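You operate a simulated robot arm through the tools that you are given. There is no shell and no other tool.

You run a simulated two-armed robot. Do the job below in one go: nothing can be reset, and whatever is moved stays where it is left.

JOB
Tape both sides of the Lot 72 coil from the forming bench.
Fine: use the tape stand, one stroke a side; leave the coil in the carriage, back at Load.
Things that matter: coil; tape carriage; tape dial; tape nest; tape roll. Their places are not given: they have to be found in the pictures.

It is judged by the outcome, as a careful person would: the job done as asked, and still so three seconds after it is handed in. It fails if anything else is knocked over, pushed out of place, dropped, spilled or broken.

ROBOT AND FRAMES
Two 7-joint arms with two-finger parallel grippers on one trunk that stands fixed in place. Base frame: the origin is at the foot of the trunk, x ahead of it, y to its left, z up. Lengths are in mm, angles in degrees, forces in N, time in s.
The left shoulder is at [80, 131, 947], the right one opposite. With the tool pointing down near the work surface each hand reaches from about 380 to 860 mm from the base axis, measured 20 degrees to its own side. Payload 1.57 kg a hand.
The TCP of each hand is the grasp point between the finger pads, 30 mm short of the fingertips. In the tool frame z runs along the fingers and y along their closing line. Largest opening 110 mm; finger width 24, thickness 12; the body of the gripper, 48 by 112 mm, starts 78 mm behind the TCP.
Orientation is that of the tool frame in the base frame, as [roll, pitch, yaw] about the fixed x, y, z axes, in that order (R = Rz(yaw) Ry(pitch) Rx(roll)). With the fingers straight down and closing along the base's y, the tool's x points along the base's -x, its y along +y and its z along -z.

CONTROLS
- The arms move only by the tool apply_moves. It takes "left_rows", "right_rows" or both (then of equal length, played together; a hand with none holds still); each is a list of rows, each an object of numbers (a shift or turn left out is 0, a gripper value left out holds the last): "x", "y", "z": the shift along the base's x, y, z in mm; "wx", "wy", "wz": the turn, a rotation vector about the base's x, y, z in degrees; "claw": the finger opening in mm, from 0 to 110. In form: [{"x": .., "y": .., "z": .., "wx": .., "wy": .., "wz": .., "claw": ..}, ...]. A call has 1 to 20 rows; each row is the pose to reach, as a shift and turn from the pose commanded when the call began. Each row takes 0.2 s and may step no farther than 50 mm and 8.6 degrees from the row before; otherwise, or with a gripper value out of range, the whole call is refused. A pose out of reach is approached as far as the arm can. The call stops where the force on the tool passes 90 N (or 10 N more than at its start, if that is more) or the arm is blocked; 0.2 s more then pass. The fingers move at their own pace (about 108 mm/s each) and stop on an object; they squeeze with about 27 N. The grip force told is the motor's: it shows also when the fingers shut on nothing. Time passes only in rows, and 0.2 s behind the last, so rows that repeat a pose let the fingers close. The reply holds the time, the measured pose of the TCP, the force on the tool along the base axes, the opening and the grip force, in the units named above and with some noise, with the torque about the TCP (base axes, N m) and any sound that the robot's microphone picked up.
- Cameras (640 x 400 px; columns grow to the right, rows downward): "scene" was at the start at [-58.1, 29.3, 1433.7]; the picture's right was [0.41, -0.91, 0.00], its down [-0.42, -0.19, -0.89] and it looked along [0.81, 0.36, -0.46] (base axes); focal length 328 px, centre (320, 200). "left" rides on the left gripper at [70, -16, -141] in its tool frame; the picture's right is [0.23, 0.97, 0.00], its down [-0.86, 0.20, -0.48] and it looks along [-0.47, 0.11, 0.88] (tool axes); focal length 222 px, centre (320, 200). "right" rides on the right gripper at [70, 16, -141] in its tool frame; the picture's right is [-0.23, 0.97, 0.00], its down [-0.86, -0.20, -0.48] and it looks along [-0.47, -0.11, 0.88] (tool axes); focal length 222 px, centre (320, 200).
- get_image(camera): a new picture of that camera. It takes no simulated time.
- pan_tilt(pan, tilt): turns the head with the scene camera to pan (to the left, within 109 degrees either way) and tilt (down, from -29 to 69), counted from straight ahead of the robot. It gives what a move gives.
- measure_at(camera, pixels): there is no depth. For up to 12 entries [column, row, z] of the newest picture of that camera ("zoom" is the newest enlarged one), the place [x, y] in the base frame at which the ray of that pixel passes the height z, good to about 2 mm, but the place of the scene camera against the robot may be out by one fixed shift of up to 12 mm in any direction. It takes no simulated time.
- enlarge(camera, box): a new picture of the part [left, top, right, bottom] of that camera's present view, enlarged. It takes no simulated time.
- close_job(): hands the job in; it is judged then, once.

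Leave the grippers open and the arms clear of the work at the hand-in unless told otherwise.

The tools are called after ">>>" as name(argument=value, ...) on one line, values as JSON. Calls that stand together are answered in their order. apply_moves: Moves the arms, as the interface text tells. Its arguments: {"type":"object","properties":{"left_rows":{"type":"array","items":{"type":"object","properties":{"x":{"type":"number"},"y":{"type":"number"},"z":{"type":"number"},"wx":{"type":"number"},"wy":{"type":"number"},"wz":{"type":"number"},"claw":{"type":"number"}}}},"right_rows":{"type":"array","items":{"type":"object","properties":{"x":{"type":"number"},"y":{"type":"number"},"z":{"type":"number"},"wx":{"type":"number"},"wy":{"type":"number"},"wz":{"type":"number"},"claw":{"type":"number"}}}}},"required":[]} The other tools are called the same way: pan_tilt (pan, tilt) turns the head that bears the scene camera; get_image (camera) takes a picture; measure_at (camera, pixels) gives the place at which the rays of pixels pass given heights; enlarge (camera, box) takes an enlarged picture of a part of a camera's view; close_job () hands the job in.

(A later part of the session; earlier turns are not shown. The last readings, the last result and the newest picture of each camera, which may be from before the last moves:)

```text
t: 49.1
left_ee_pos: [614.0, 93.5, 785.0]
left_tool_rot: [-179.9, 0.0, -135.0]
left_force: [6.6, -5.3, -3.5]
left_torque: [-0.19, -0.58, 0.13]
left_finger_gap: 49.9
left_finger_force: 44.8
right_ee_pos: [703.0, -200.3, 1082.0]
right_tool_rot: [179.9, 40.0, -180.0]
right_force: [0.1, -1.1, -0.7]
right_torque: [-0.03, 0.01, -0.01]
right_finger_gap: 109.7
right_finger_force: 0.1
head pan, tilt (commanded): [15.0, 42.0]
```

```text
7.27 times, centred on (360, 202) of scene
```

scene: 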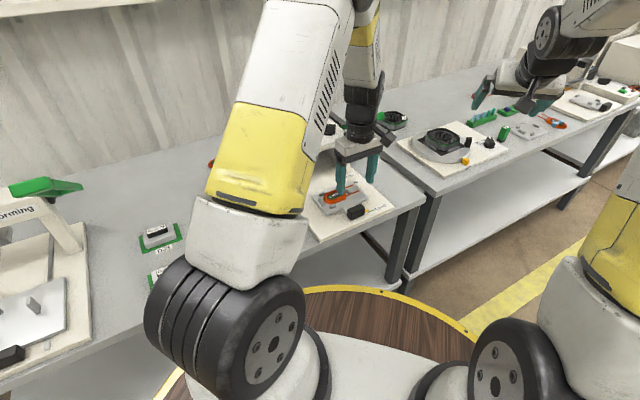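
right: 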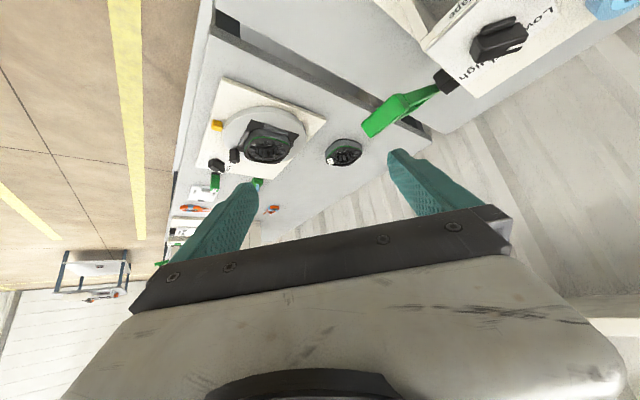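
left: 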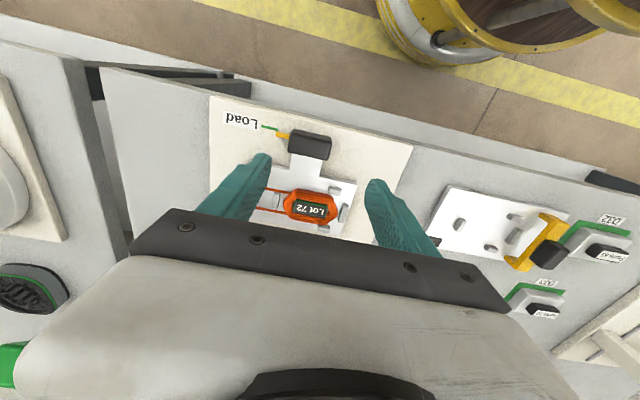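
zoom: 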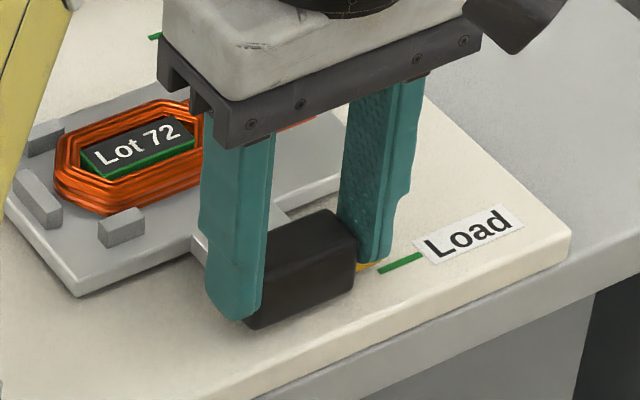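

I have a firm grip on the handle (49.9 mm, 45 N). I'll slide the carriage inward 130 mm along the bench normal, stopping just short of Far.

>>> apply_moves(left_rows=[{"x": 7, "y": 7}, {"x": 21, "y": 21}, {"x": 35, "y": 35}, {"x": 49, "y": 49}, {"x": 63, "y": 63}, {"x": 77, "y": 77}, {"x": 87, "y": 87}, {"x": 92, "y": 92}, {"x": 92, "y": 92}])

>>> get_image(camera="left")

>>> enlarge(camera="scene", box=[310, 155, 400, 217])

```text
t: 51.1
left_ee_pos: [704.6, 185.5, 786.4]
left_tool_rot: [-180.0, 0.0, -135.2]
left_force: [15.4, -11.5, -3.9]
left_torque: [-1.09, 0.5, -0.22]
left_finger_gap: 49.7
left_finger_force: 45.1
right_ee_pos: [702.8, -200.8, 1080.7]
right_tool_rot: [179.9, 40.0, -179.9]
right_force: [0.9, 0.3, -0.3]
right_torque: [0.02, -0.02, 0.01]
right_finger_gap: 110.4
right_finger_force: 0.1
head pan, tilt (commanded): [15.0, 42.0]
```

```text
taken
```

left: 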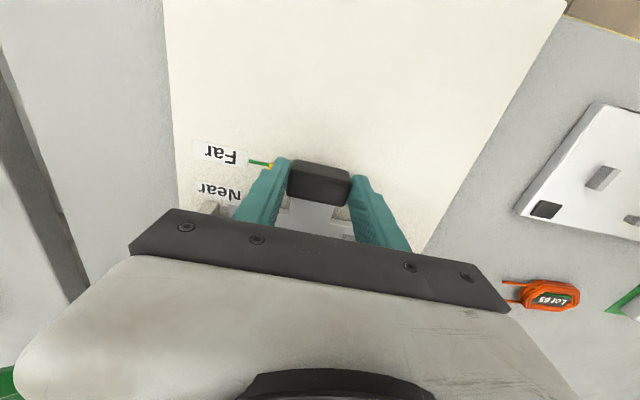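

```text
6.45 times, centred on (355, 186) of scene
```

zoom: 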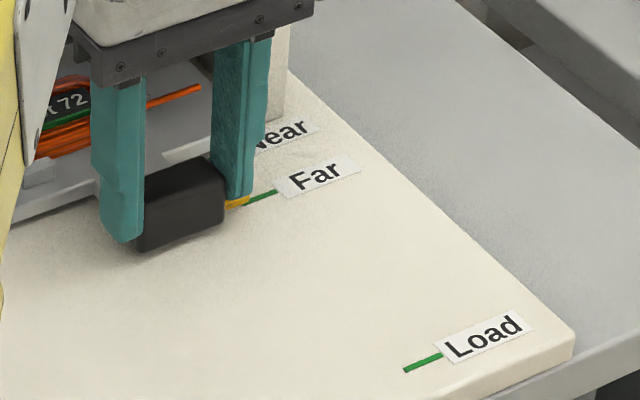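

The carriage slid smoothly and the yellow pointer is nearly at the Far mark. I'll enlarge to judge the remaining offset.

>>> enlarge(camera="scene", box=[330, 170, 370, 196])

>>> enlarge(camera="left", box=[180, 125, 320, 225])

```text
15.38 times, centred on (350, 183) of scene
```

zoom: 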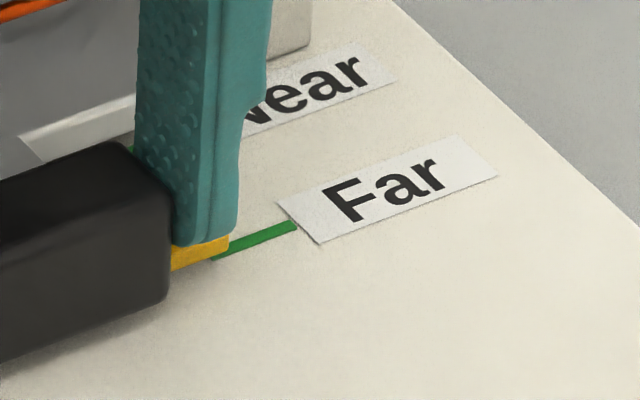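

```text
4.00 times, centred on (250, 175) of left
```

zoom: 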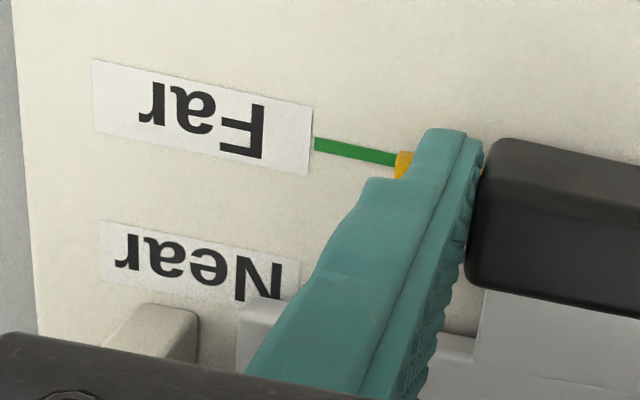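

The pointer is still about 4 mm short of the aligned look it had at Load. I'll nudge 4 mm further inward.

>>> apply_moves(left_rows=[{"x": 1.5, "y": 1.5}, {"x": 2.8, "y": 2.8}, {"x": 2.8, "y": 2.8}])

>>> enlarge(camera="scene", box=[330, 170, 370, 196])

>>> enlarge(camera="left", box=[180, 125, 320, 225])

```text
t: 51.9
left_ee_pos: [708.0, 188.4, 785.1]
left_tool_rot: [-179.9, -0.1, -135.1]
left_force: [9.7, -15.8, -2.7]
left_torque: [0.53, -0.58, 0.23]
left_finger_gap: 50.0
left_finger_force: 45.1
right_ee_pos: [702.3, -201.7, 1080.9]
right_tool_rot: [-179.9, 40.1, -180.0]
right_force: [0.5, 0.1, 0.1]
right_torque: [0.01, -0.01, 0.03]
right_finger_gap: 110.1
right_finger_force: 0.0
head pan, tilt (commanded): [15.0, 42.0]
```

```text
15.38 times, centred on (350, 183) of scene
```

zoom: 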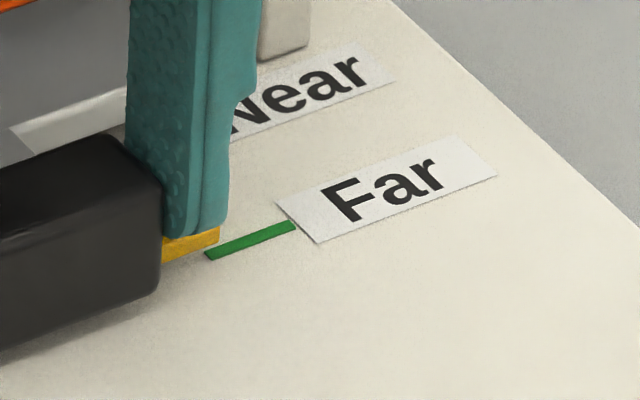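

```text
4.00 times, centred on (250, 175) of left
```

zoom: 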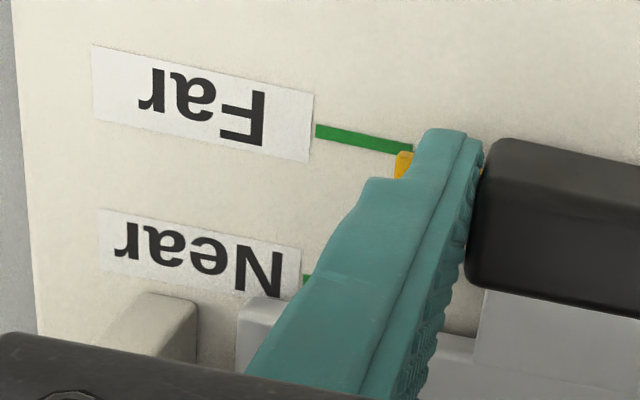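

From the top views the pointer sits about 7 mm above the board. Correcting for that parallax, it is now about 1.5 mm past Far. I'll pull back 1.5 mm and then release, opening the fingers to 66 mm.

>>> apply_moves(left_rows=[{"x": -1.1, "y": -1.1}, {"x": -1.1, "y": -1.1}, {"x": -1.1, "y": -1.1, "claw": 58}, {"x": -1.1, "y": -1.1, "claw": 72}, {"x": -1.1, "y": -1.1, "claw": 76}])

>>> enlarge(camera="scene", box=[330, 170, 370, 196])

>>> enlarge(camera="left", box=[180, 125, 320, 225])

```text
t: 53.1
left_ee_pos: [706.3, 188.1, 785.4]
left_tool_rot: [179.8, 0.0, -135.0]
left_force: [-0.4, -0.3, 0.0]
left_torque: [0.01, 0.0, -0.01]
left_finger_gap: 76.0
left_finger_force: 0.1
right_ee_pos: [702.3, -201.2, 1081.4]
right_tool_rot: [-180.0, 40.0, 180.0]
right_force: [-0.5, 0.3, -1.5]
right_torque: [-0.03, 0.02, 0.03]
right_finger_gap: 110.0
right_finger_force: 0.0
head pan, tilt (commanded): [15.0, 42.0]
```

```text
15.38 times, centred on (350, 183) of scene
```

zoom: 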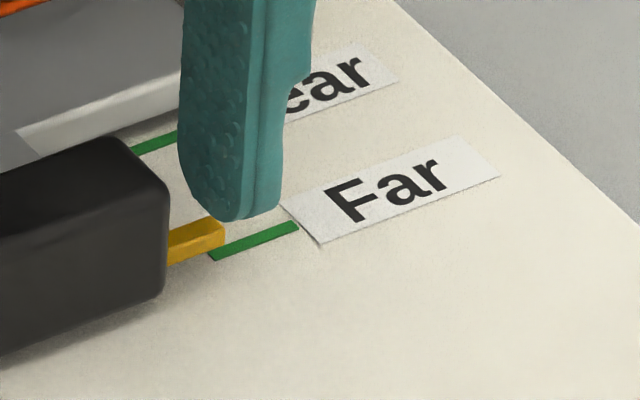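

```text
4.00 times, centred on (250, 175) of left
```

zoom: 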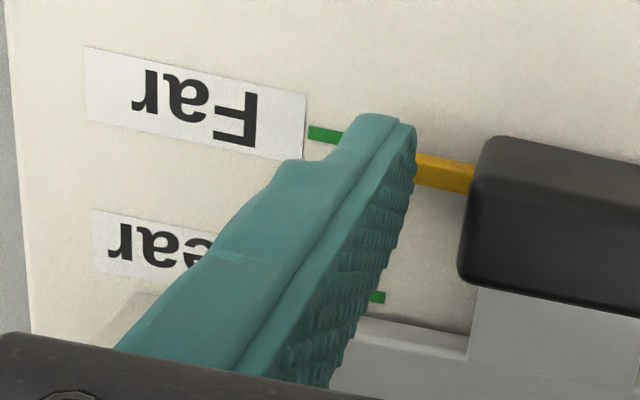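

The pointer lines up with the Far mark the same way it did at Load. I'll raise the left hand straight up, then retreat it to the left, clear of the stand.

>>> apply_moves(left_rows=[{"z": 20}, {"z": 55}, {"z": 95}, {"z": 140}, {"x": -25, "y": 10, "z": 170}, {"x": -60, "y": 30, "z": 185}, {"x": -95, "y": 60, "z": 190}, {"x": -125, "y": 95, "z": 190}, {"x": -150, "y": 135, "z": 190}, {"x": -160, "y": 175, "z": 190}])

>>> get_image(camera="scene")

>>> enlarge(camera="scene", box=[270, 110, 400, 200])

```text
t: 55.3
left_ee_pos: [546.1, 363.7, 974.8]
left_tool_rot: [-180.0, 0.1, -135.2]
left_force: [0.1, -0.7, 0.1]
left_torque: [0.09, 0.01, 0.02]
left_finger_gap: 76.0
left_finger_force: 0.0
right_ee_pos: [702.8, -201.1, 1081.5]
right_tool_rot: [-179.9, 40.0, 179.9]
right_force: [0.1, -0.2, 0.4]
right_torque: [0.01, 0.01, 0.02]
right_finger_gap: 110.0
right_finger_force: 0.0
head pan, tilt (commanded): [15.0, 42.0]
```

```text
taken
```

scene: 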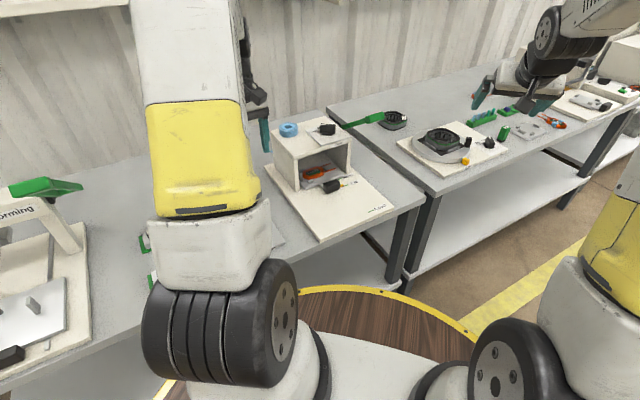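

```text
4.44 times, centred on (335, 155) of scene
```

zoom: 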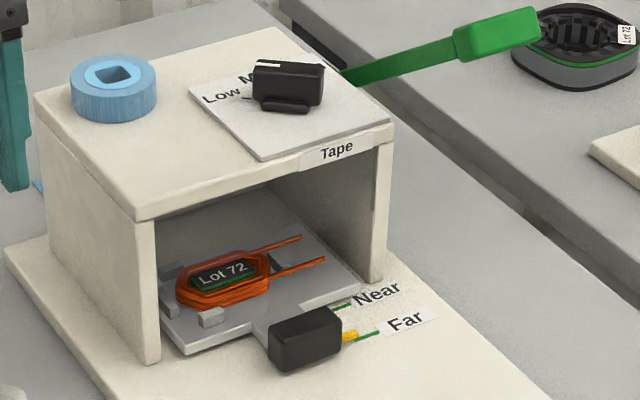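

The coil is under the roof at Far and the pointer is aligned. I'll close the right fingers and bring the right hand over the lever handle, tips about 30 mm above it.

>>> apply_moves(right_rows=[{"x": 10, "y": 45, "z": 0, "claw": 0}, {"x": 20, "y": 90, "z": 0}, {"x": 35, "y": 133, "z": 0}, {"x": 55, "y": 175, "z": 0}, {"x": 75, "y": 215, "z": 0}, {"x": 95, "y": 252, "z": -5}, {"x": 115, "y": 280, "z": -25}, {"x": 125, "y": 294, "z": -55}, {"x": 125, "y": 294, "z": -71}, {"x": 125, "y": 294, "z": -71}])

>>> get_image(camera="right")

>>> get_image(camera="scene")

```text
t: 57.5
left_ee_pos: [547.8, 363.7, 974.5]
left_tool_rot: [-180.0, 0.1, -135.0]
left_force: [-0.6, -0.2, 0.8]
left_torque: [0.0, 0.01, 0.02]
left_finger_gap: 75.8
left_finger_force: 0.0
right_ee_pos: [826.8, 94.5, 1010.0]
right_tool_rot: [-179.9, 40.0, -180.0]
right_force: [-0.3, 1.0, -0.4]
right_torque: [-0.03, 0.01, 0.01]
right_finger_gap: 0.0
right_finger_force: 20.9
head pan, tilt (commanded): [15.0, 42.0]
```

```text
taken
```

right: 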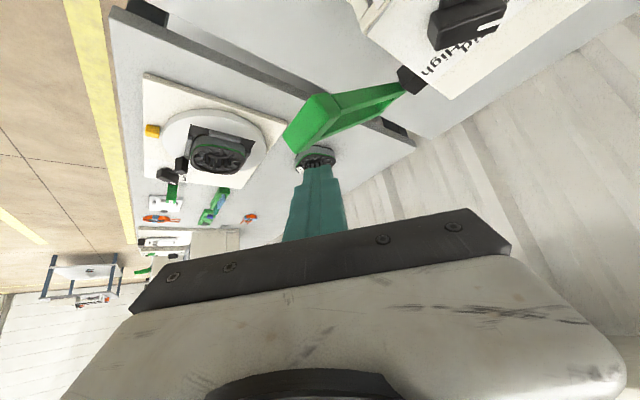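

```text
taken
```

scene: 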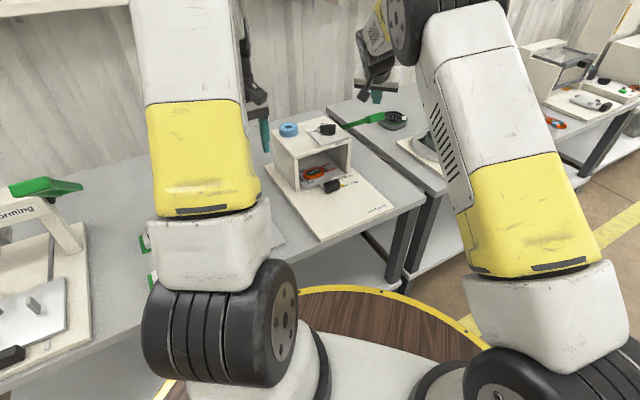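

The lever handle is at (312,122) just ahead of the closed fingertips at (320,165). I'll enlarge to get its exact position.

>>> enlarge(camera="right", box=[260, 60, 430, 200])

>>> enlarge(camera="scene", box=[310, 70, 420, 150])

```text
2.86 times, centred on (345, 130) of right
```

zoom: 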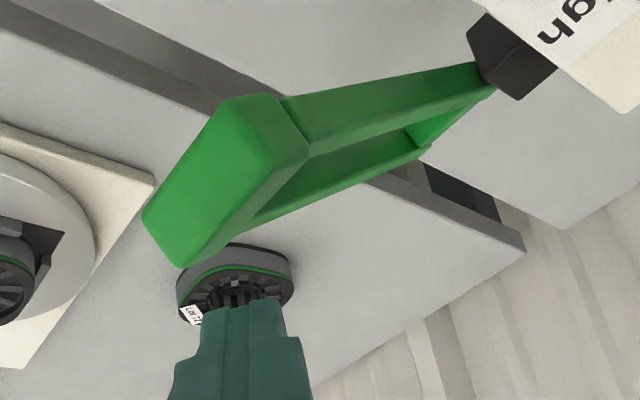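

```text
5.00 times, centred on (365, 110) of scene
```

zoom: 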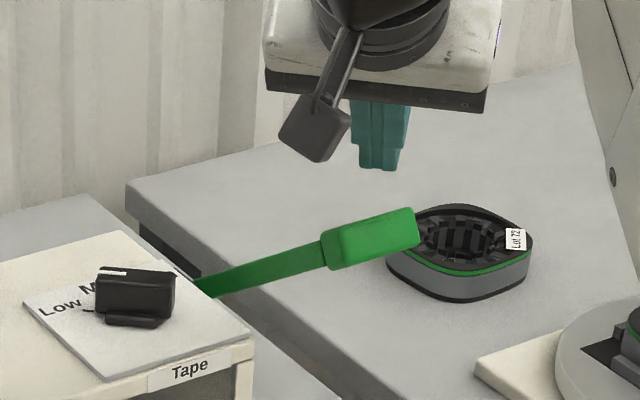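

The lever is a U-shaped frame with a crossbar handle, its top centre near (838, 93, 937). I'll align the tips over the crossbar and go down until I feel contact.

>>> apply_moves(right_rows=[{"x": -6, "y": -4, "z": -15}, {"x": -6, "y": -4, "z": -27}, {"x": -6, "y": -4, "z": -35}, {"x": -6, "y": -4, "z": -42}, {"x": -6, "y": -4, "z": -48}])

>>> enlarge(camera="right", box=[230, 60, 430, 220])

>>> enlarge(camera="scene", box=[310, 70, 420, 150])

```text
t: 58.8
left_ee_pos: [544.3, 363.3, 976.7]
left_tool_rot: [-179.8, 0.2, -134.9]
left_force: [0.4, -0.5, 0.5]
left_torque: [0.01, -0.01, -0.03]
left_finger_gap: 76.0
left_finger_force: 0.0
right_ee_pos: [816.3, 81.5, 967.4]
right_tool_rot: [-179.3, 39.3, 180.0]
right_force: [-57.8, -20.6, 33.8]
right_torque: [-0.34, 1.62, -0.28]
right_finger_gap: 0.2
right_finger_force: 21.0
head pan, tilt (commanded): [15.0, 42.0]
stopped in row 5 (right hand): the force on the tool passed its limit at 97 N (the readings are from after the stop); the commanded pose is now the measured one
```

```text
2.50 times, centred on (330, 140) of right
```

zoom: 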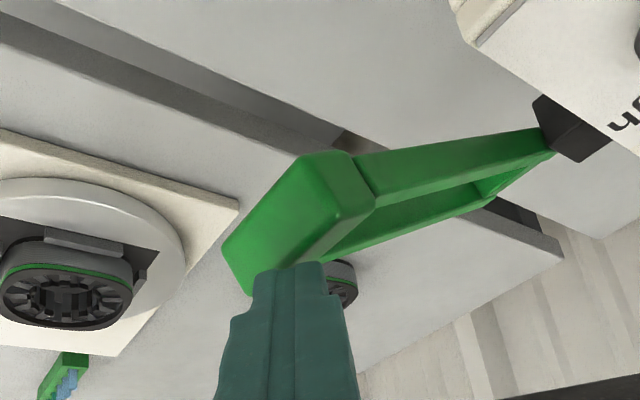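

```text
5.00 times, centred on (365, 110) of scene
```

zoom: 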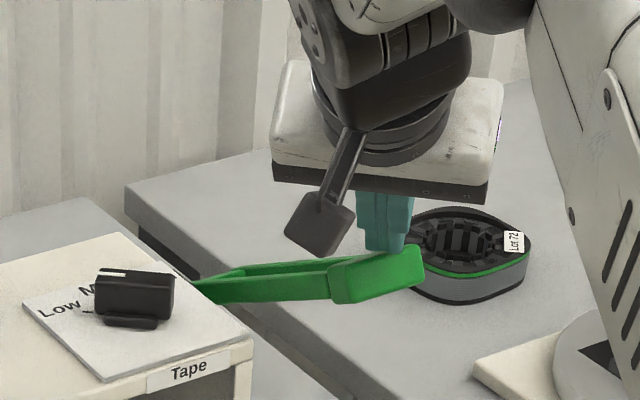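

I have contact: the force on the tip is purely radial to the hub (toward the robot and up), so the lever itself turns easily and wants the tip to follow its arc. I'll follow that arc down and toward the robot in small steps.

>>> apply_moves(right_rows=[{"x": -4, "y": -4, "z": -3}, {"x": -6, "y": -6, "z": -10}, {"x": -8, "y": -8, "z": -18}, {"x": -11, "y": -11, "z": -27}])

>>> enlarge(camera="scene", box=[310, 70, 420, 150])

>>> get_image(camera="right")

```text
t: 59.8
left_ee_pos: [547.2, 365.0, 974.3]
left_tool_rot: [-179.9, -0.1, -134.9]
left_force: [-0.3, 0.5, 0.6]
left_torque: [0.04, -0.02, 0.04]
left_finger_gap: 76.1
left_finger_force: 0.1
right_ee_pos: [808.8, 77.6, 936.2]
right_tool_rot: [-179.7, 39.8, -179.8]
right_force: [-0.2, -0.4, 1.7]
right_torque: [0.05, 0.02, 0.01]
right_finger_gap: 0.0
right_finger_force: 21.4
head pan, tilt (commanded): [15.0, 42.0]
```

```text
5.00 times, centred on (365, 110) of scene
```

zoom: 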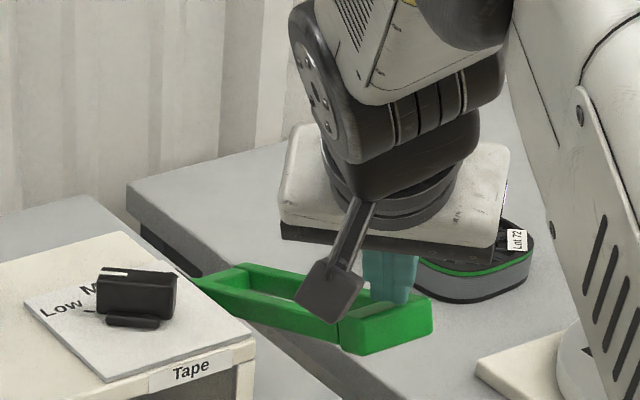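

```text
taken
```

right: 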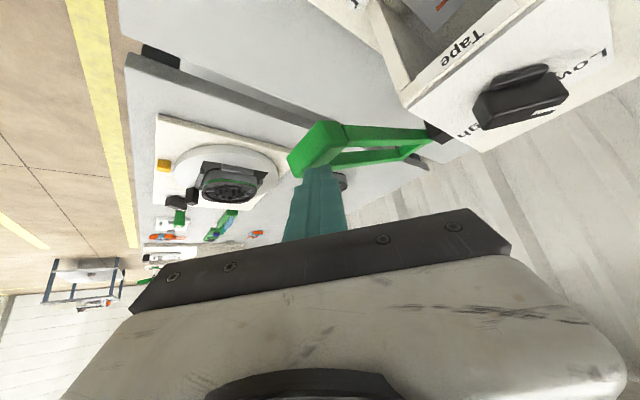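

The lever now follows with almost no force (1.7 N). I'll continue along the arc.

>>> apply_moves(right_rows=[{"x": -2, "y": -2, "z": -8}, {"x": -4, "y": -4, "z": -16}, {"x": -6, "y": -6, "z": -24}, {"x": -7, "y": -7, "z": -32}])

>>> enlarge(camera="scene", box=[310, 70, 420, 150])

>>> enlarge(camera="right", box=[230, 60, 470, 220])

```text
t: 60.8
left_ee_pos: [546.9, 364.1, 975.3]
left_tool_rot: [180.0, -0.1, -135.0]
left_force: [0.3, -0.2, 0.2]
left_torque: [0.01, 0.0, 0.0]
left_finger_gap: 76.0
left_finger_force: 0.1
right_ee_pos: [801.7, 66.5, 904.9]
right_tool_rot: [-179.4, 39.5, -180.0]
right_force: [-0.1, -1.0, -0.3]
right_torque: [0.02, -0.01, 0.03]
right_finger_gap: 0.1
right_finger_force: 21.2
head pan, tilt (commanded): [15.0, 42.0]
```

```text
5.00 times, centred on (365, 110) of scene
```

zoom: 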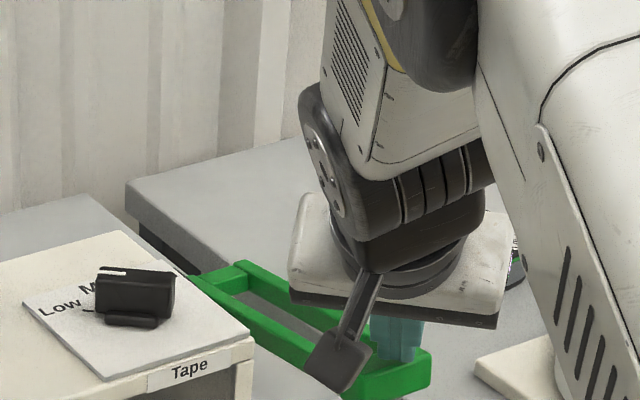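

```text
2.50 times, centred on (350, 140) of right
```

zoom: 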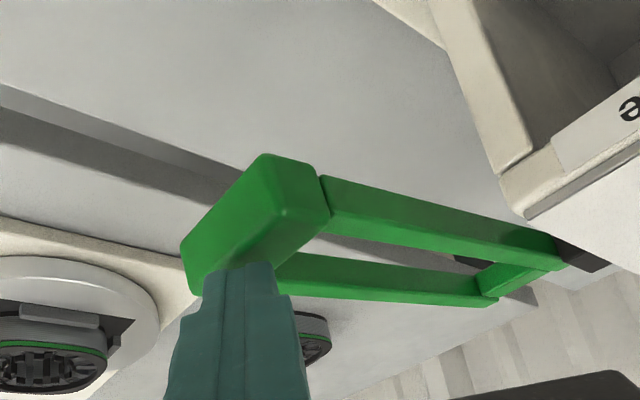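

The lever keeps swinging down without force. I'll go on down the arc and watch for the end stop.

>>> apply_moves(right_rows=[{"x": -1, "y": -1, "z": -8}, {"x": -2, "y": -2, "z": -16}, {"x": -3, "y": -3, "z": -24}, {"x": -3, "y": -3, "z": -32}])

>>> enlarge(camera="scene", box=[310, 80, 420, 160])

>>> enlarge(camera="right", box=[230, 60, 470, 220])

```text
t: 61.8
left_ee_pos: [548.5, 364.5, 974.4]
left_tool_rot: [-179.9, 0.0, -135.0]
left_force: [-0.4, -0.2, -0.6]
left_torque: [-0.01, -0.03, -0.03]
left_finger_gap: 75.7
left_finger_force: 0.0
right_ee_pos: [799.9, 64.8, 872.6]
right_tool_rot: [-179.5, 39.5, -179.9]
right_force: [-0.8, 0.5, 0.8]
right_torque: [0.0, 0.03, -0.01]
right_finger_gap: 0.0
right_finger_force: 20.7
head pan, tilt (commanded): [15.0, 42.0]
```

```text
5.00 times, centred on (365, 120) of scene
```

zoom: 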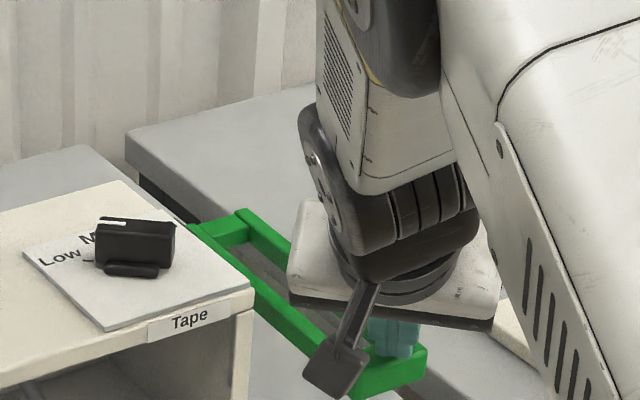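

```text
2.50 times, centred on (350, 140) of right
```

zoom: 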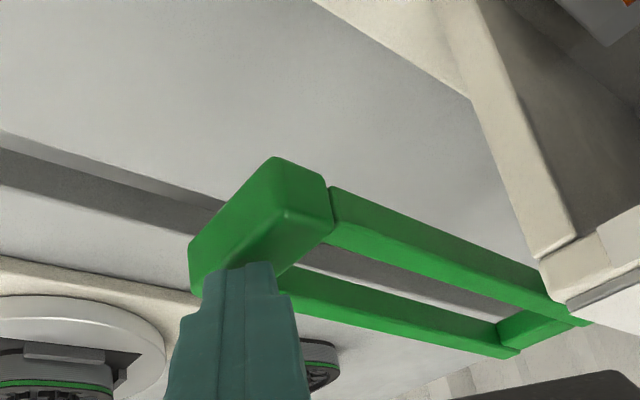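

The lever is near horizontal and still moving freely. I'll continue.

>>> apply_moves(right_rows=[{"z": -8}, {"z": -16}, {"x": 1, "y": 1, "z": -24}, {"x": 1, "y": 1, "z": -32}])

>>> enlarge(camera="scene", box=[310, 80, 420, 160])

>>> enlarge(camera="right", box=[230, 60, 470, 220])

```text
t: 62.8
left_ee_pos: [547.1, 365.1, 973.7]
left_tool_rot: [-180.0, 0.0, -135.0]
left_force: [-0.1, -0.3, 0.8]
left_torque: [0.01, 0.02, 0.04]
left_finger_gap: 76.0
left_finger_force: 0.1
right_ee_pos: [801.0, 65.4, 841.4]
right_tool_rot: [-179.5, 39.6, -180.0]
right_force: [-2.2, -0.9, 3.2]
right_torque: [0.03, 0.02, 0.02]
right_finger_gap: 0.0
right_finger_force: 21.8
head pan, tilt (commanded): [15.0, 42.0]
```

```text
5.00 times, centred on (365, 120) of scene
```

zoom: 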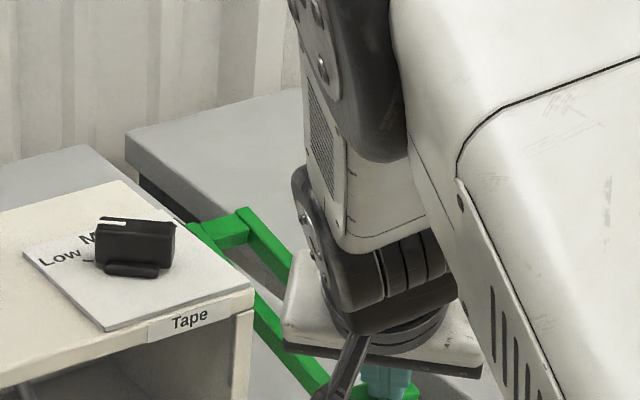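

```text
2.50 times, centred on (350, 140) of right
```

zoom: 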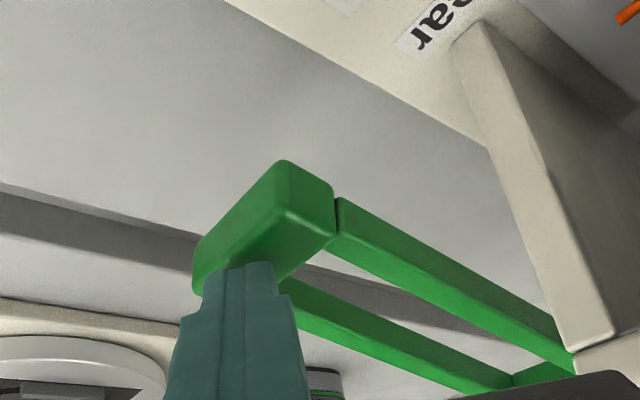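

It is still moving, with a light force of 3 N. I'll continue, now curving slightly away from the robot.

>>> apply_moves(right_rows=[{"x": 1, "y": 1, "z": -8}, {"x": 2, "y": 2, "z": -16}, {"x": 3.5, "y": 3.5, "z": -24}, {"x": 5, "y": 5, "z": -32}])

>>> enlarge(camera="scene", box=[310, 90, 430, 180])

>>> get_image(camera="right")

```text
t: 63.3
left_ee_pos: [545.3, 363.7, 976.7]
left_tool_rot: [-179.9, 0.1, -135.0]
left_force: [-0.6, 0.3, 0.9]
left_torque: [0.01, -0.07, 0.0]
left_finger_gap: 76.1
left_finger_force: 0.1
right_ee_pos: [800.5, 65.1, 837.9]
right_tool_rot: [-179.4, 40.0, 180.0]
right_force: [-53.9, -14.2, 46.5]
right_torque: [-0.06, 1.2, 0.31]
right_finger_gap: 0.0
right_finger_force: 21.7
head pan, tilt (commanded): [15.0, 42.0]
stopped in row 2 (right hand): the force on the tool passed its limit at 103 N (the readings are from after the stop); the commanded pose is now the measured one
```

```text
4.44 times, centred on (370, 135) of scene
```

zoom: 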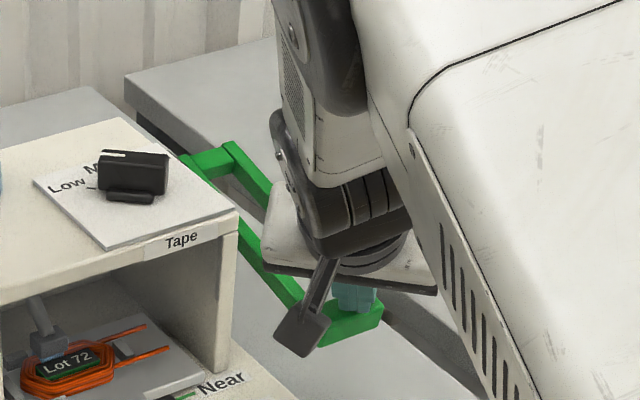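

```text
taken
```

right: 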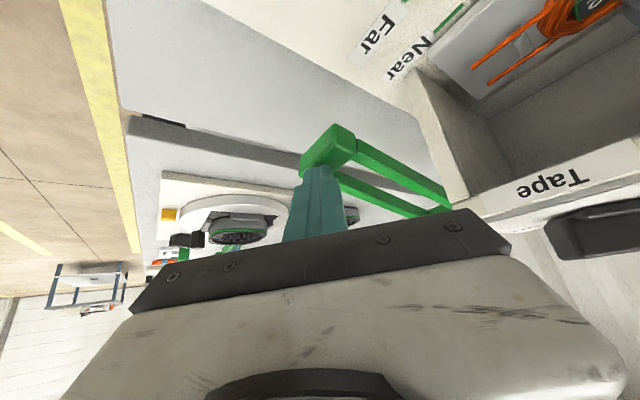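

A tape head with blue tape has come down onto the coil's far side, and the lever now resists (46 N up), which is the bottom of the stroke. I'll look closely.

>>> enlarge(camera="scene", box=[280, 150, 380, 210])

>>> enlarge(camera="right", box=[340, 0, 640, 190])

```text
6.40 times, centred on (330, 180) of scene
```

zoom: 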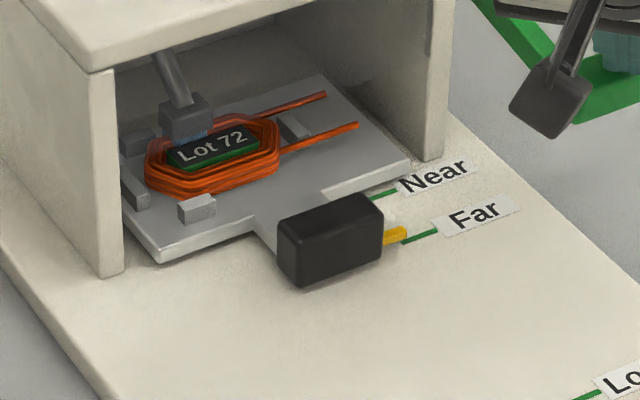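

```text
2.11 times, centred on (490, 95) of right
```

zoom: 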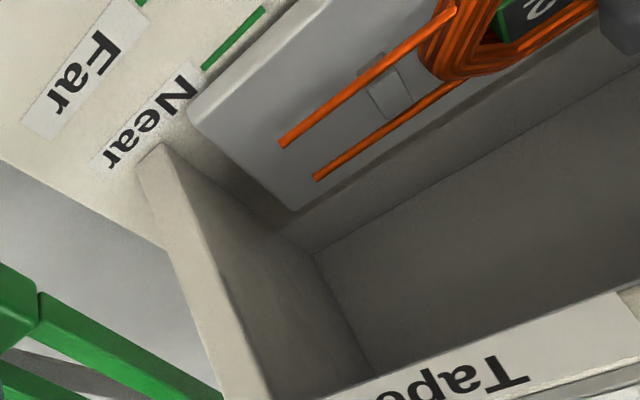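

The head is pressing on the far side of the coil. I'll ease the right hand up a little and see if the lever follows on its own.

>>> apply_moves(right_rows=[{"x": -3, "y": -3, "z": 6}, {"x": -3, "y": -3, "z": 16}, {"x": -3, "y": -3, "z": 30}, {"x": -3, "y": -3, "z": 30}])

>>> enlarge(camera="scene", box=[280, 100, 420, 210])

>>> get_image(camera="right")

```text
t: 64.3
left_ee_pos: [546.6, 364.7, 974.5]
left_tool_rot: [-180.0, 0.0, -135.0]
left_force: [-0.5, -0.1, 1.0]
left_torque: [-0.01, 0.02, 0.02]
left_finger_gap: 76.2
left_finger_force: 0.0
right_ee_pos: [801.4, 63.7, 864.7]
right_tool_rot: [-179.6, 40.1, 179.9]
right_force: [1.3, 1.0, 0.6]
right_torque: [0.03, -0.02, 0.03]
right_finger_gap: 0.0
right_finger_force: 21.8
head pan, tilt (commanded): [15.0, 42.0]
```

```text
3.64 times, centred on (350, 155) of scene
```

zoom: 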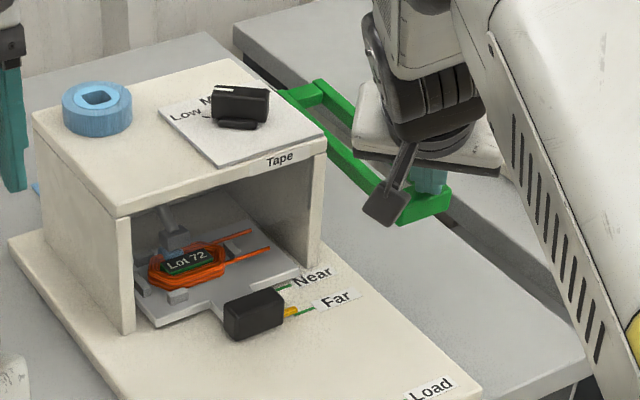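

```text
taken
```

right: 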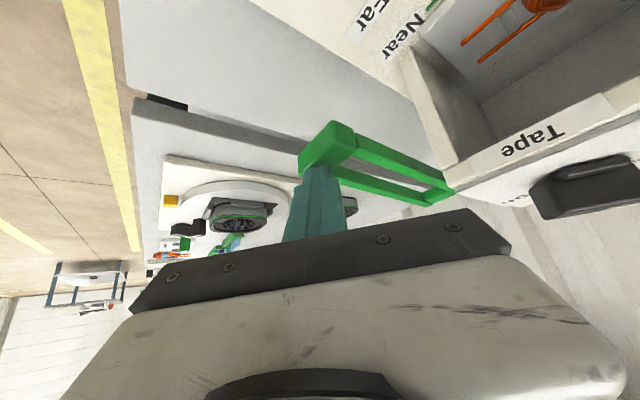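

The lever springs back up and follows my tip. I'll guide it gently up along its arc to its rest position, then lift clear.

>>> apply_moves(right_rows=[{"z": 10}, {"z": 20}, {"x": 1, "y": 1, "z": 30}, {"x": 1.5, "y": 1.5, "z": 40}, {"x": 4, "y": 4, "z": 50}, {"x": 7, "y": 7, "z": 60}, {"x": 9, "y": 9, "z": 71}, {"x": 12, "y": 12, "z": 85}, {"x": 16, "y": 16, "z": 100}, {"x": 20, "y": 20, "z": 115}, {"x": 20, "y": 20, "z": 130}, {"x": 10, "y": 10, "z": 160}, {"x": 0, "y": 0, "z": 195}])

>>> enlarge(camera="scene", box=[280, 100, 420, 210])

>>> get_image(camera="right")

```text
t: 67.1
left_ee_pos: [547.5, 363.9, 974.1]
left_tool_rot: [180.0, -0.1, -134.9]
left_force: [0.1, 0.2, -0.6]
left_torque: [-0.01, 0.02, -0.03]
left_finger_gap: 76.2
left_finger_force: 0.0
right_ee_pos: [800.0, 63.9, 1060.5]
right_tool_rot: [-179.5, 40.0, -180.0]
right_force: [-0.7, 0.3, 0.1]
right_torque: [-0.01, 0.01, -0.02]
right_finger_gap: 0.1
right_finger_force: 21.2
head pan, tilt (commanded): [15.0, 42.0]
```

```text
3.64 times, centred on (350, 155) of scene
```

zoom: 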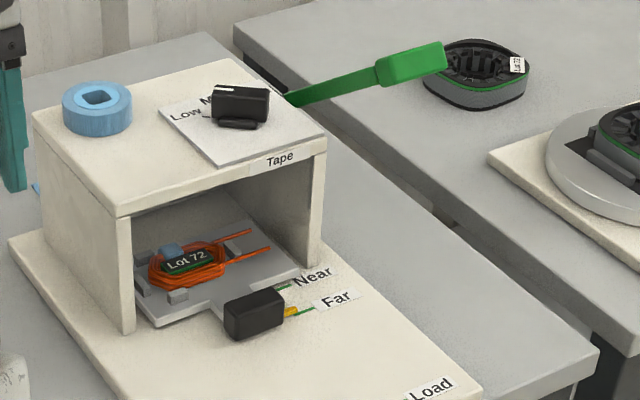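

```text
taken
```

right: 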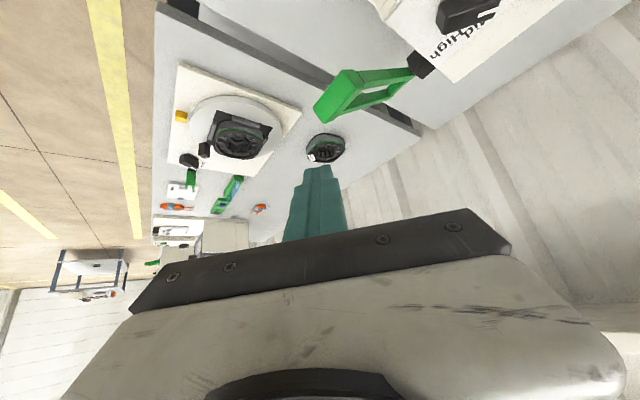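

The lever is back at rest and a blue tape wrap is now visible on the coil. I'll zoom in on it.

>>> enlarge(camera="scene", box=[295, 155, 365, 200])

```text
8.89 times, centred on (330, 178) of scene
```

zoom: 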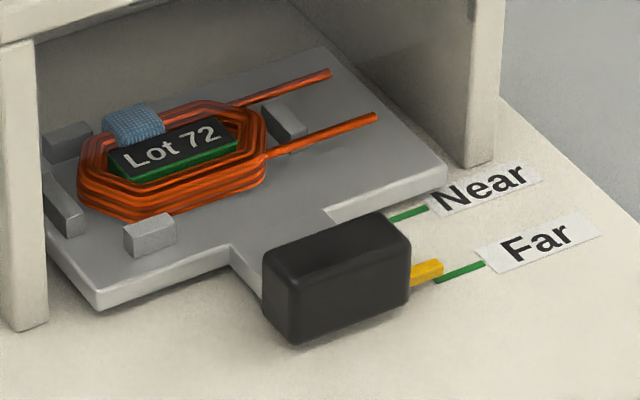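

The far side is taped with one blue band. Next I'll move the right hand aside and bring the left hand back down to the handle along the same path reversed.

>>> apply_moves(right_rows=[{"x": -5, "y": -30, "z": 10}, {"x": -20, "y": -70, "z": 20}, {"x": -40, "y": -112, "z": 20}, {"x": -60, "y": -154, "z": 20}, {"x": -80, "y": -196, "z": 20}, {"x": -95, "y": -235, "z": 20}, {"x": -98, "y": -264, "z": 20}])

>>> apply_moves(left_rows=[{"x": 10, "y": -40, "z": 0}, {"x": 35, "y": -80, "z": 0}, {"x": 65, "y": -115, "z": 0}, {"x": 100, "y": -145, "z": -5}, {"x": 135, "y": -165, "z": -20}, {"x": 160, "y": -175, "z": -50}, {"x": 160, "y": -175, "z": -95}, {"x": 160, "y": -175, "z": -135}, {"x": 160, "y": -175, "z": -165}, {"x": 160, "y": -175, "z": -165}])

>>> enlarge(camera="scene", box=[295, 140, 375, 200])

>>> enlarge(camera="left", box=[180, 95, 460, 250])

```text
t: 68.7
left_ee_pos: [546.4, 364.8, 974.1]
left_tool_rot: [180.0, 0.0, -135.0]
left_force: [0.4, 0.1, -1.1]
left_torque: [-0.02, -0.03, 0.03]
left_finger_gap: 76.3
left_finger_force: 0.1
right_ee_pos: [702.7, -199.6, 1078.9]
right_tool_rot: [-179.6, 40.0, 180.0]
right_force: [-0.5, -0.1, 0.8]
right_torque: [-0.01, 0.02, -0.04]
right_finger_gap: 0.0
right_finger_force: 21.4
head pan, tilt (commanded): [15.0, 42.0]
```

```text
t: 70.9
left_ee_pos: [706.4, 188.8, 810.0]
left_tool_rot: [-180.0, 0.1, -135.0]
left_force: [0.2, 0.1, 0.2]
left_torque: [0.01, 0.0, 0.0]
left_finger_gap: 76.1
left_finger_force: 0.0
right_ee_pos: [704.3, -199.4, 1078.8]
right_tool_rot: [-179.6, 40.0, 179.9]
right_force: [-0.3, -0.4, -0.1]
right_torque: [-0.01, 0.0, -0.02]
right_finger_gap: 0.0
right_finger_force: 21.0
head pan, tilt (commanded): [15.0, 42.0]
```

```text
6.67 times, centred on (335, 170) of scene
```

zoom: 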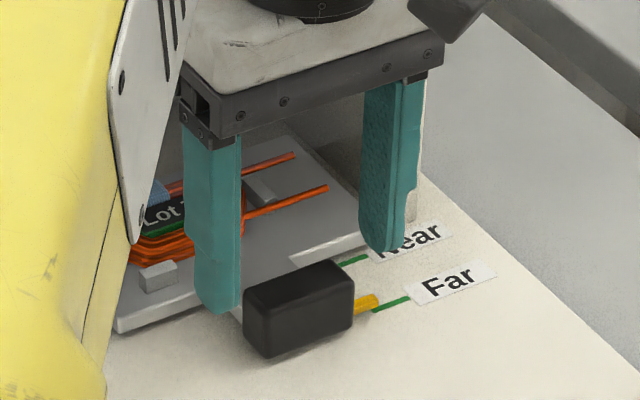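

```text
2.29 times, centred on (320, 172) of left
```

zoom: 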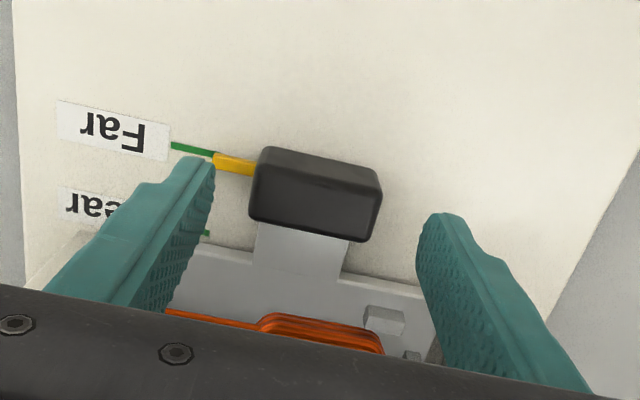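

The hand is over the handle again, with the pointer still at Far. I'll lower the last 25 mm and grip.

>>> apply_moves(left_rows=[{"z": -10}, {"z": -19}, {"z": -25}, {"z": -25, "claw": 60}, {"z": -25, "claw": 45}, {"z": -25, "claw": 40}, {"z": -25, "claw": 40}])

```text
t: 72.5
left_ee_pos: [707.6, 188.1, 784.2]
left_tool_rot: [-179.9, -0.1, -135.1]
left_force: [7.5, -5.1, -6.5]
left_torque: [-0.02, -1.03, 0.08]
left_finger_gap: 49.6
left_finger_force: 45.1
right_ee_pos: [703.5, -199.6, 1078.3]
right_tool_rot: [-179.6, 39.9, 179.9]
right_force: [-0.8, -0.4, -0.1]
right_torque: [0.03, -0.03, 0.02]
right_finger_gap: 0.0
right_finger_force: 21.5
head pan, tilt (commanded): [15.0, 42.0]
```

Gripped again (49.6 mm). I'll slide inward about 36 mm toward Near, then check.

>>> apply_moves(left_rows=[{"x": 5, "y": 5}, {"x": 11, "y": 11}, {"x": 17, "y": 17}, {"x": 22, "y": 22}, {"x": 25.5, "y": 25.5}, {"x": 25.5, "y": 25.5}])

>>> enlarge(camera="scene", box=[320, 155, 370, 188])

>>> enlarge(camera="left", box=[180, 95, 460, 250])

```text
t: 73.3
left_ee_pos: [710.6, 189.9, 786.1]
left_tool_rot: [179.6, -1.7, -134.9]
left_force: [-40.6, -17.2, 35.0]
left_torque: [1.85, -1.72, 0.37]
left_finger_gap: 50.0
left_finger_force: 44.9
right_ee_pos: [700.3, -198.4, 1079.9]
right_tool_rot: [-179.7, 40.2, 180.0]
right_force: [-0.1, -0.2, -0.6]
right_torque: [0.05, 0.03, -0.01]
right_finger_gap: 0.1
right_finger_force: 21.2
head pan, tilt (commanded): [15.0, 42.0]
stopped in row 3 (left hand): the force on the tool passed its limit at 114 N (the readings are from after the stop); the commanded pose is now the measured one
```

```text
12.12 times, centred on (345, 172) of scene
```

zoom: 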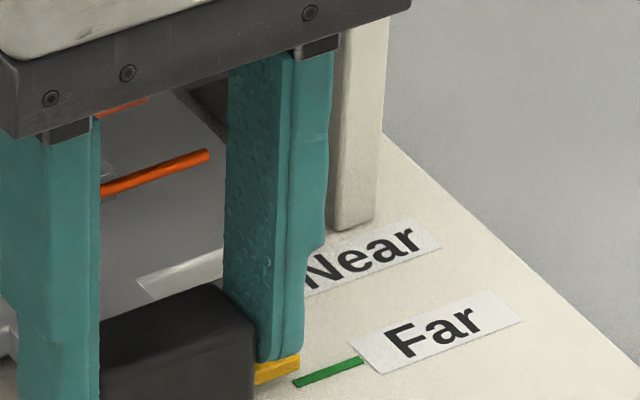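

```text
2.29 times, centred on (320, 172) of left
```

zoom: 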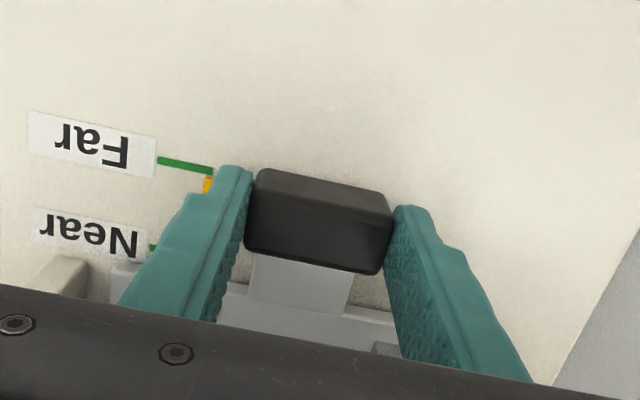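

The slide was blocked after only about 4 mm. The torque says something touched the left finger or hand about 50 mm above the TCP, perhaps the roof's front edge. I'll look from all cameras before doing anything.

>>> get_image(camera="right")

>>> get_image(camera="scene")

>>> enlarge(camera="scene", box=[260, 90, 400, 200])

>>> get_image(camera="left")

```text
taken
```

right: 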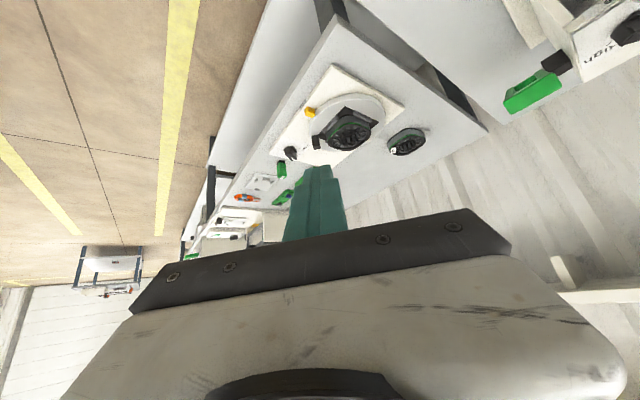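

```text
taken
```

scene: 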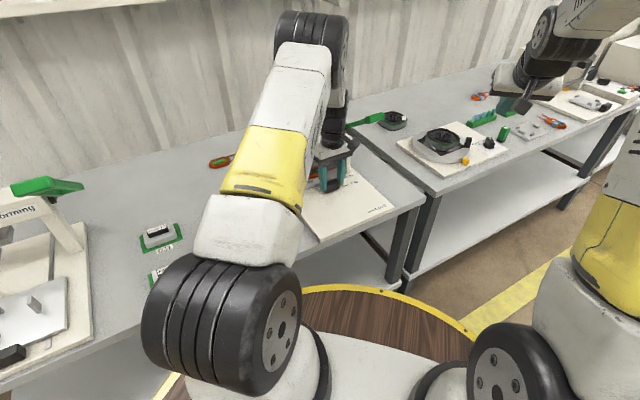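

```text
3.64 times, centred on (330, 145) of scene
```

zoom: 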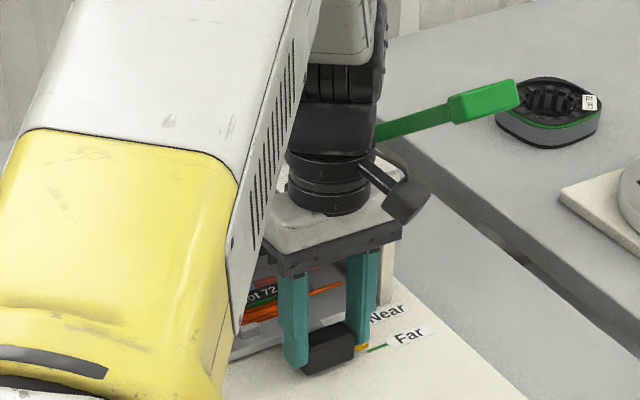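

```text
taken
```

left: 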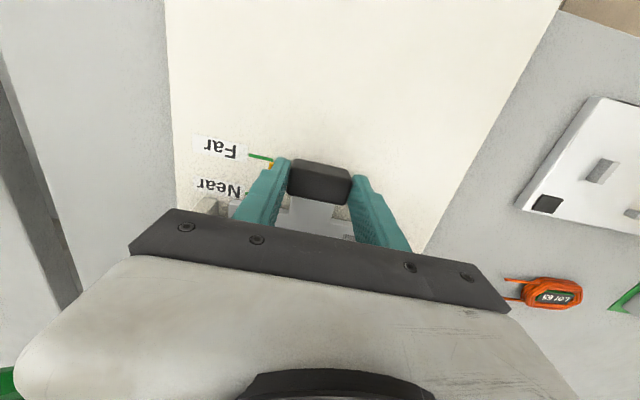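

The cameras don't show an obvious obstacle. I'll back off about 3 mm, restore the hand's upright orientation (it tilted 1.7°), and see how the force changes.

>>> apply_moves(left_rows=[{"x": -1, "y": -1, "z": -0.5, "wx": 0.45, "wy": -0.75}, {"x": -2.2, "y": -2.2, "z": -1, "wx": 0.9, "wy": -1.5}, {"x": -2.2, "y": -2.2, "z": -1, "wx": 0.9, "wy": -1.5}])

>>> enlarge(camera="scene", box=[290, 120, 400, 200])

```text
t: 74.1
left_ee_pos: [714.2, 191.4, 783.1]
left_tool_rot: [-179.8, 0.5, -135.0]
left_force: [-7.7, -0.6, 29.7]
left_torque: [0.56, 0.95, -0.68]
left_finger_gap: 49.9
left_finger_force: 45.2
right_ee_pos: [702.5, -199.2, 1079.0]
right_tool_rot: [-179.6, 40.2, 179.9]
right_force: [-0.5, -0.4, 0.6]
right_torque: [0.03, 0.04, 0.01]
right_finger_gap: 0.1
right_finger_force: 21.0
head pan, tilt (commanded): [15.0, 42.0]
```

```text
5.00 times, centred on (345, 160) of scene
```

zoom: 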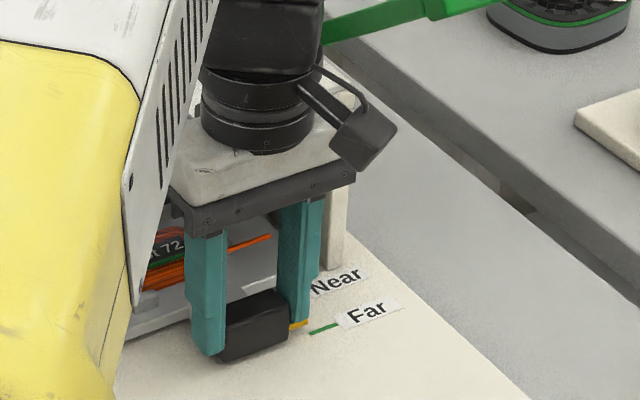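

The readings suggest strain through the grip: the left fingertip sees about 30 N upward. I'll open the fingers to take the strain off and read the forces with the hand free.

>>> apply_moves(left_rows=[{"claw": 56}, {"claw": 66}, {"claw": 72}, {"claw": 72}])

>>> enlarge(camera="scene", box=[290, 120, 400, 200])

>>> enlarge(camera="left", box=[180, 95, 460, 250])

```text
t: 75.1
left_ee_pos: [712.5, 190.7, 782.0]
left_tool_rot: [-179.9, 0.4, -135.0]
left_force: [0.6, 0.3, 0.1]
left_torque: [-0.01, 0.02, -0.01]
left_finger_gap: 72.2
left_finger_force: 0.1
right_ee_pos: [702.9, -200.0, 1077.8]
right_tool_rot: [-179.6, 40.0, 179.9]
right_force: [-0.8, -0.1, -0.7]
right_torque: [-0.01, 0.0, -0.03]
right_finger_gap: 0.1
right_finger_force: 20.8
head pan, tilt (commanded): [15.0, 42.0]
```

```text
5.00 times, centred on (345, 160) of scene
```

zoom: 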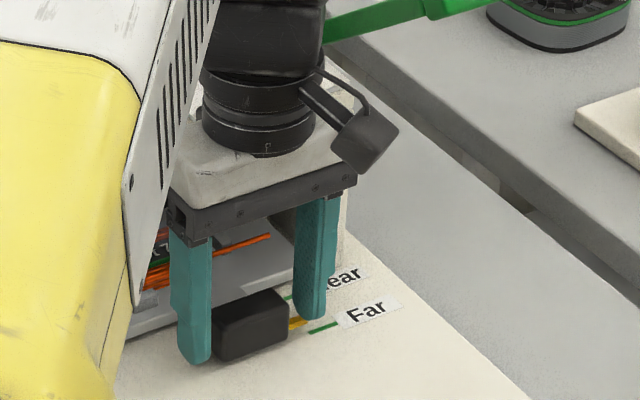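

```text
2.29 times, centred on (320, 172) of left
```

zoom: 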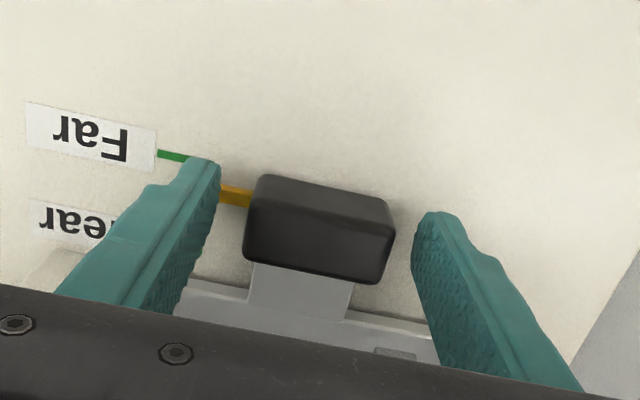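

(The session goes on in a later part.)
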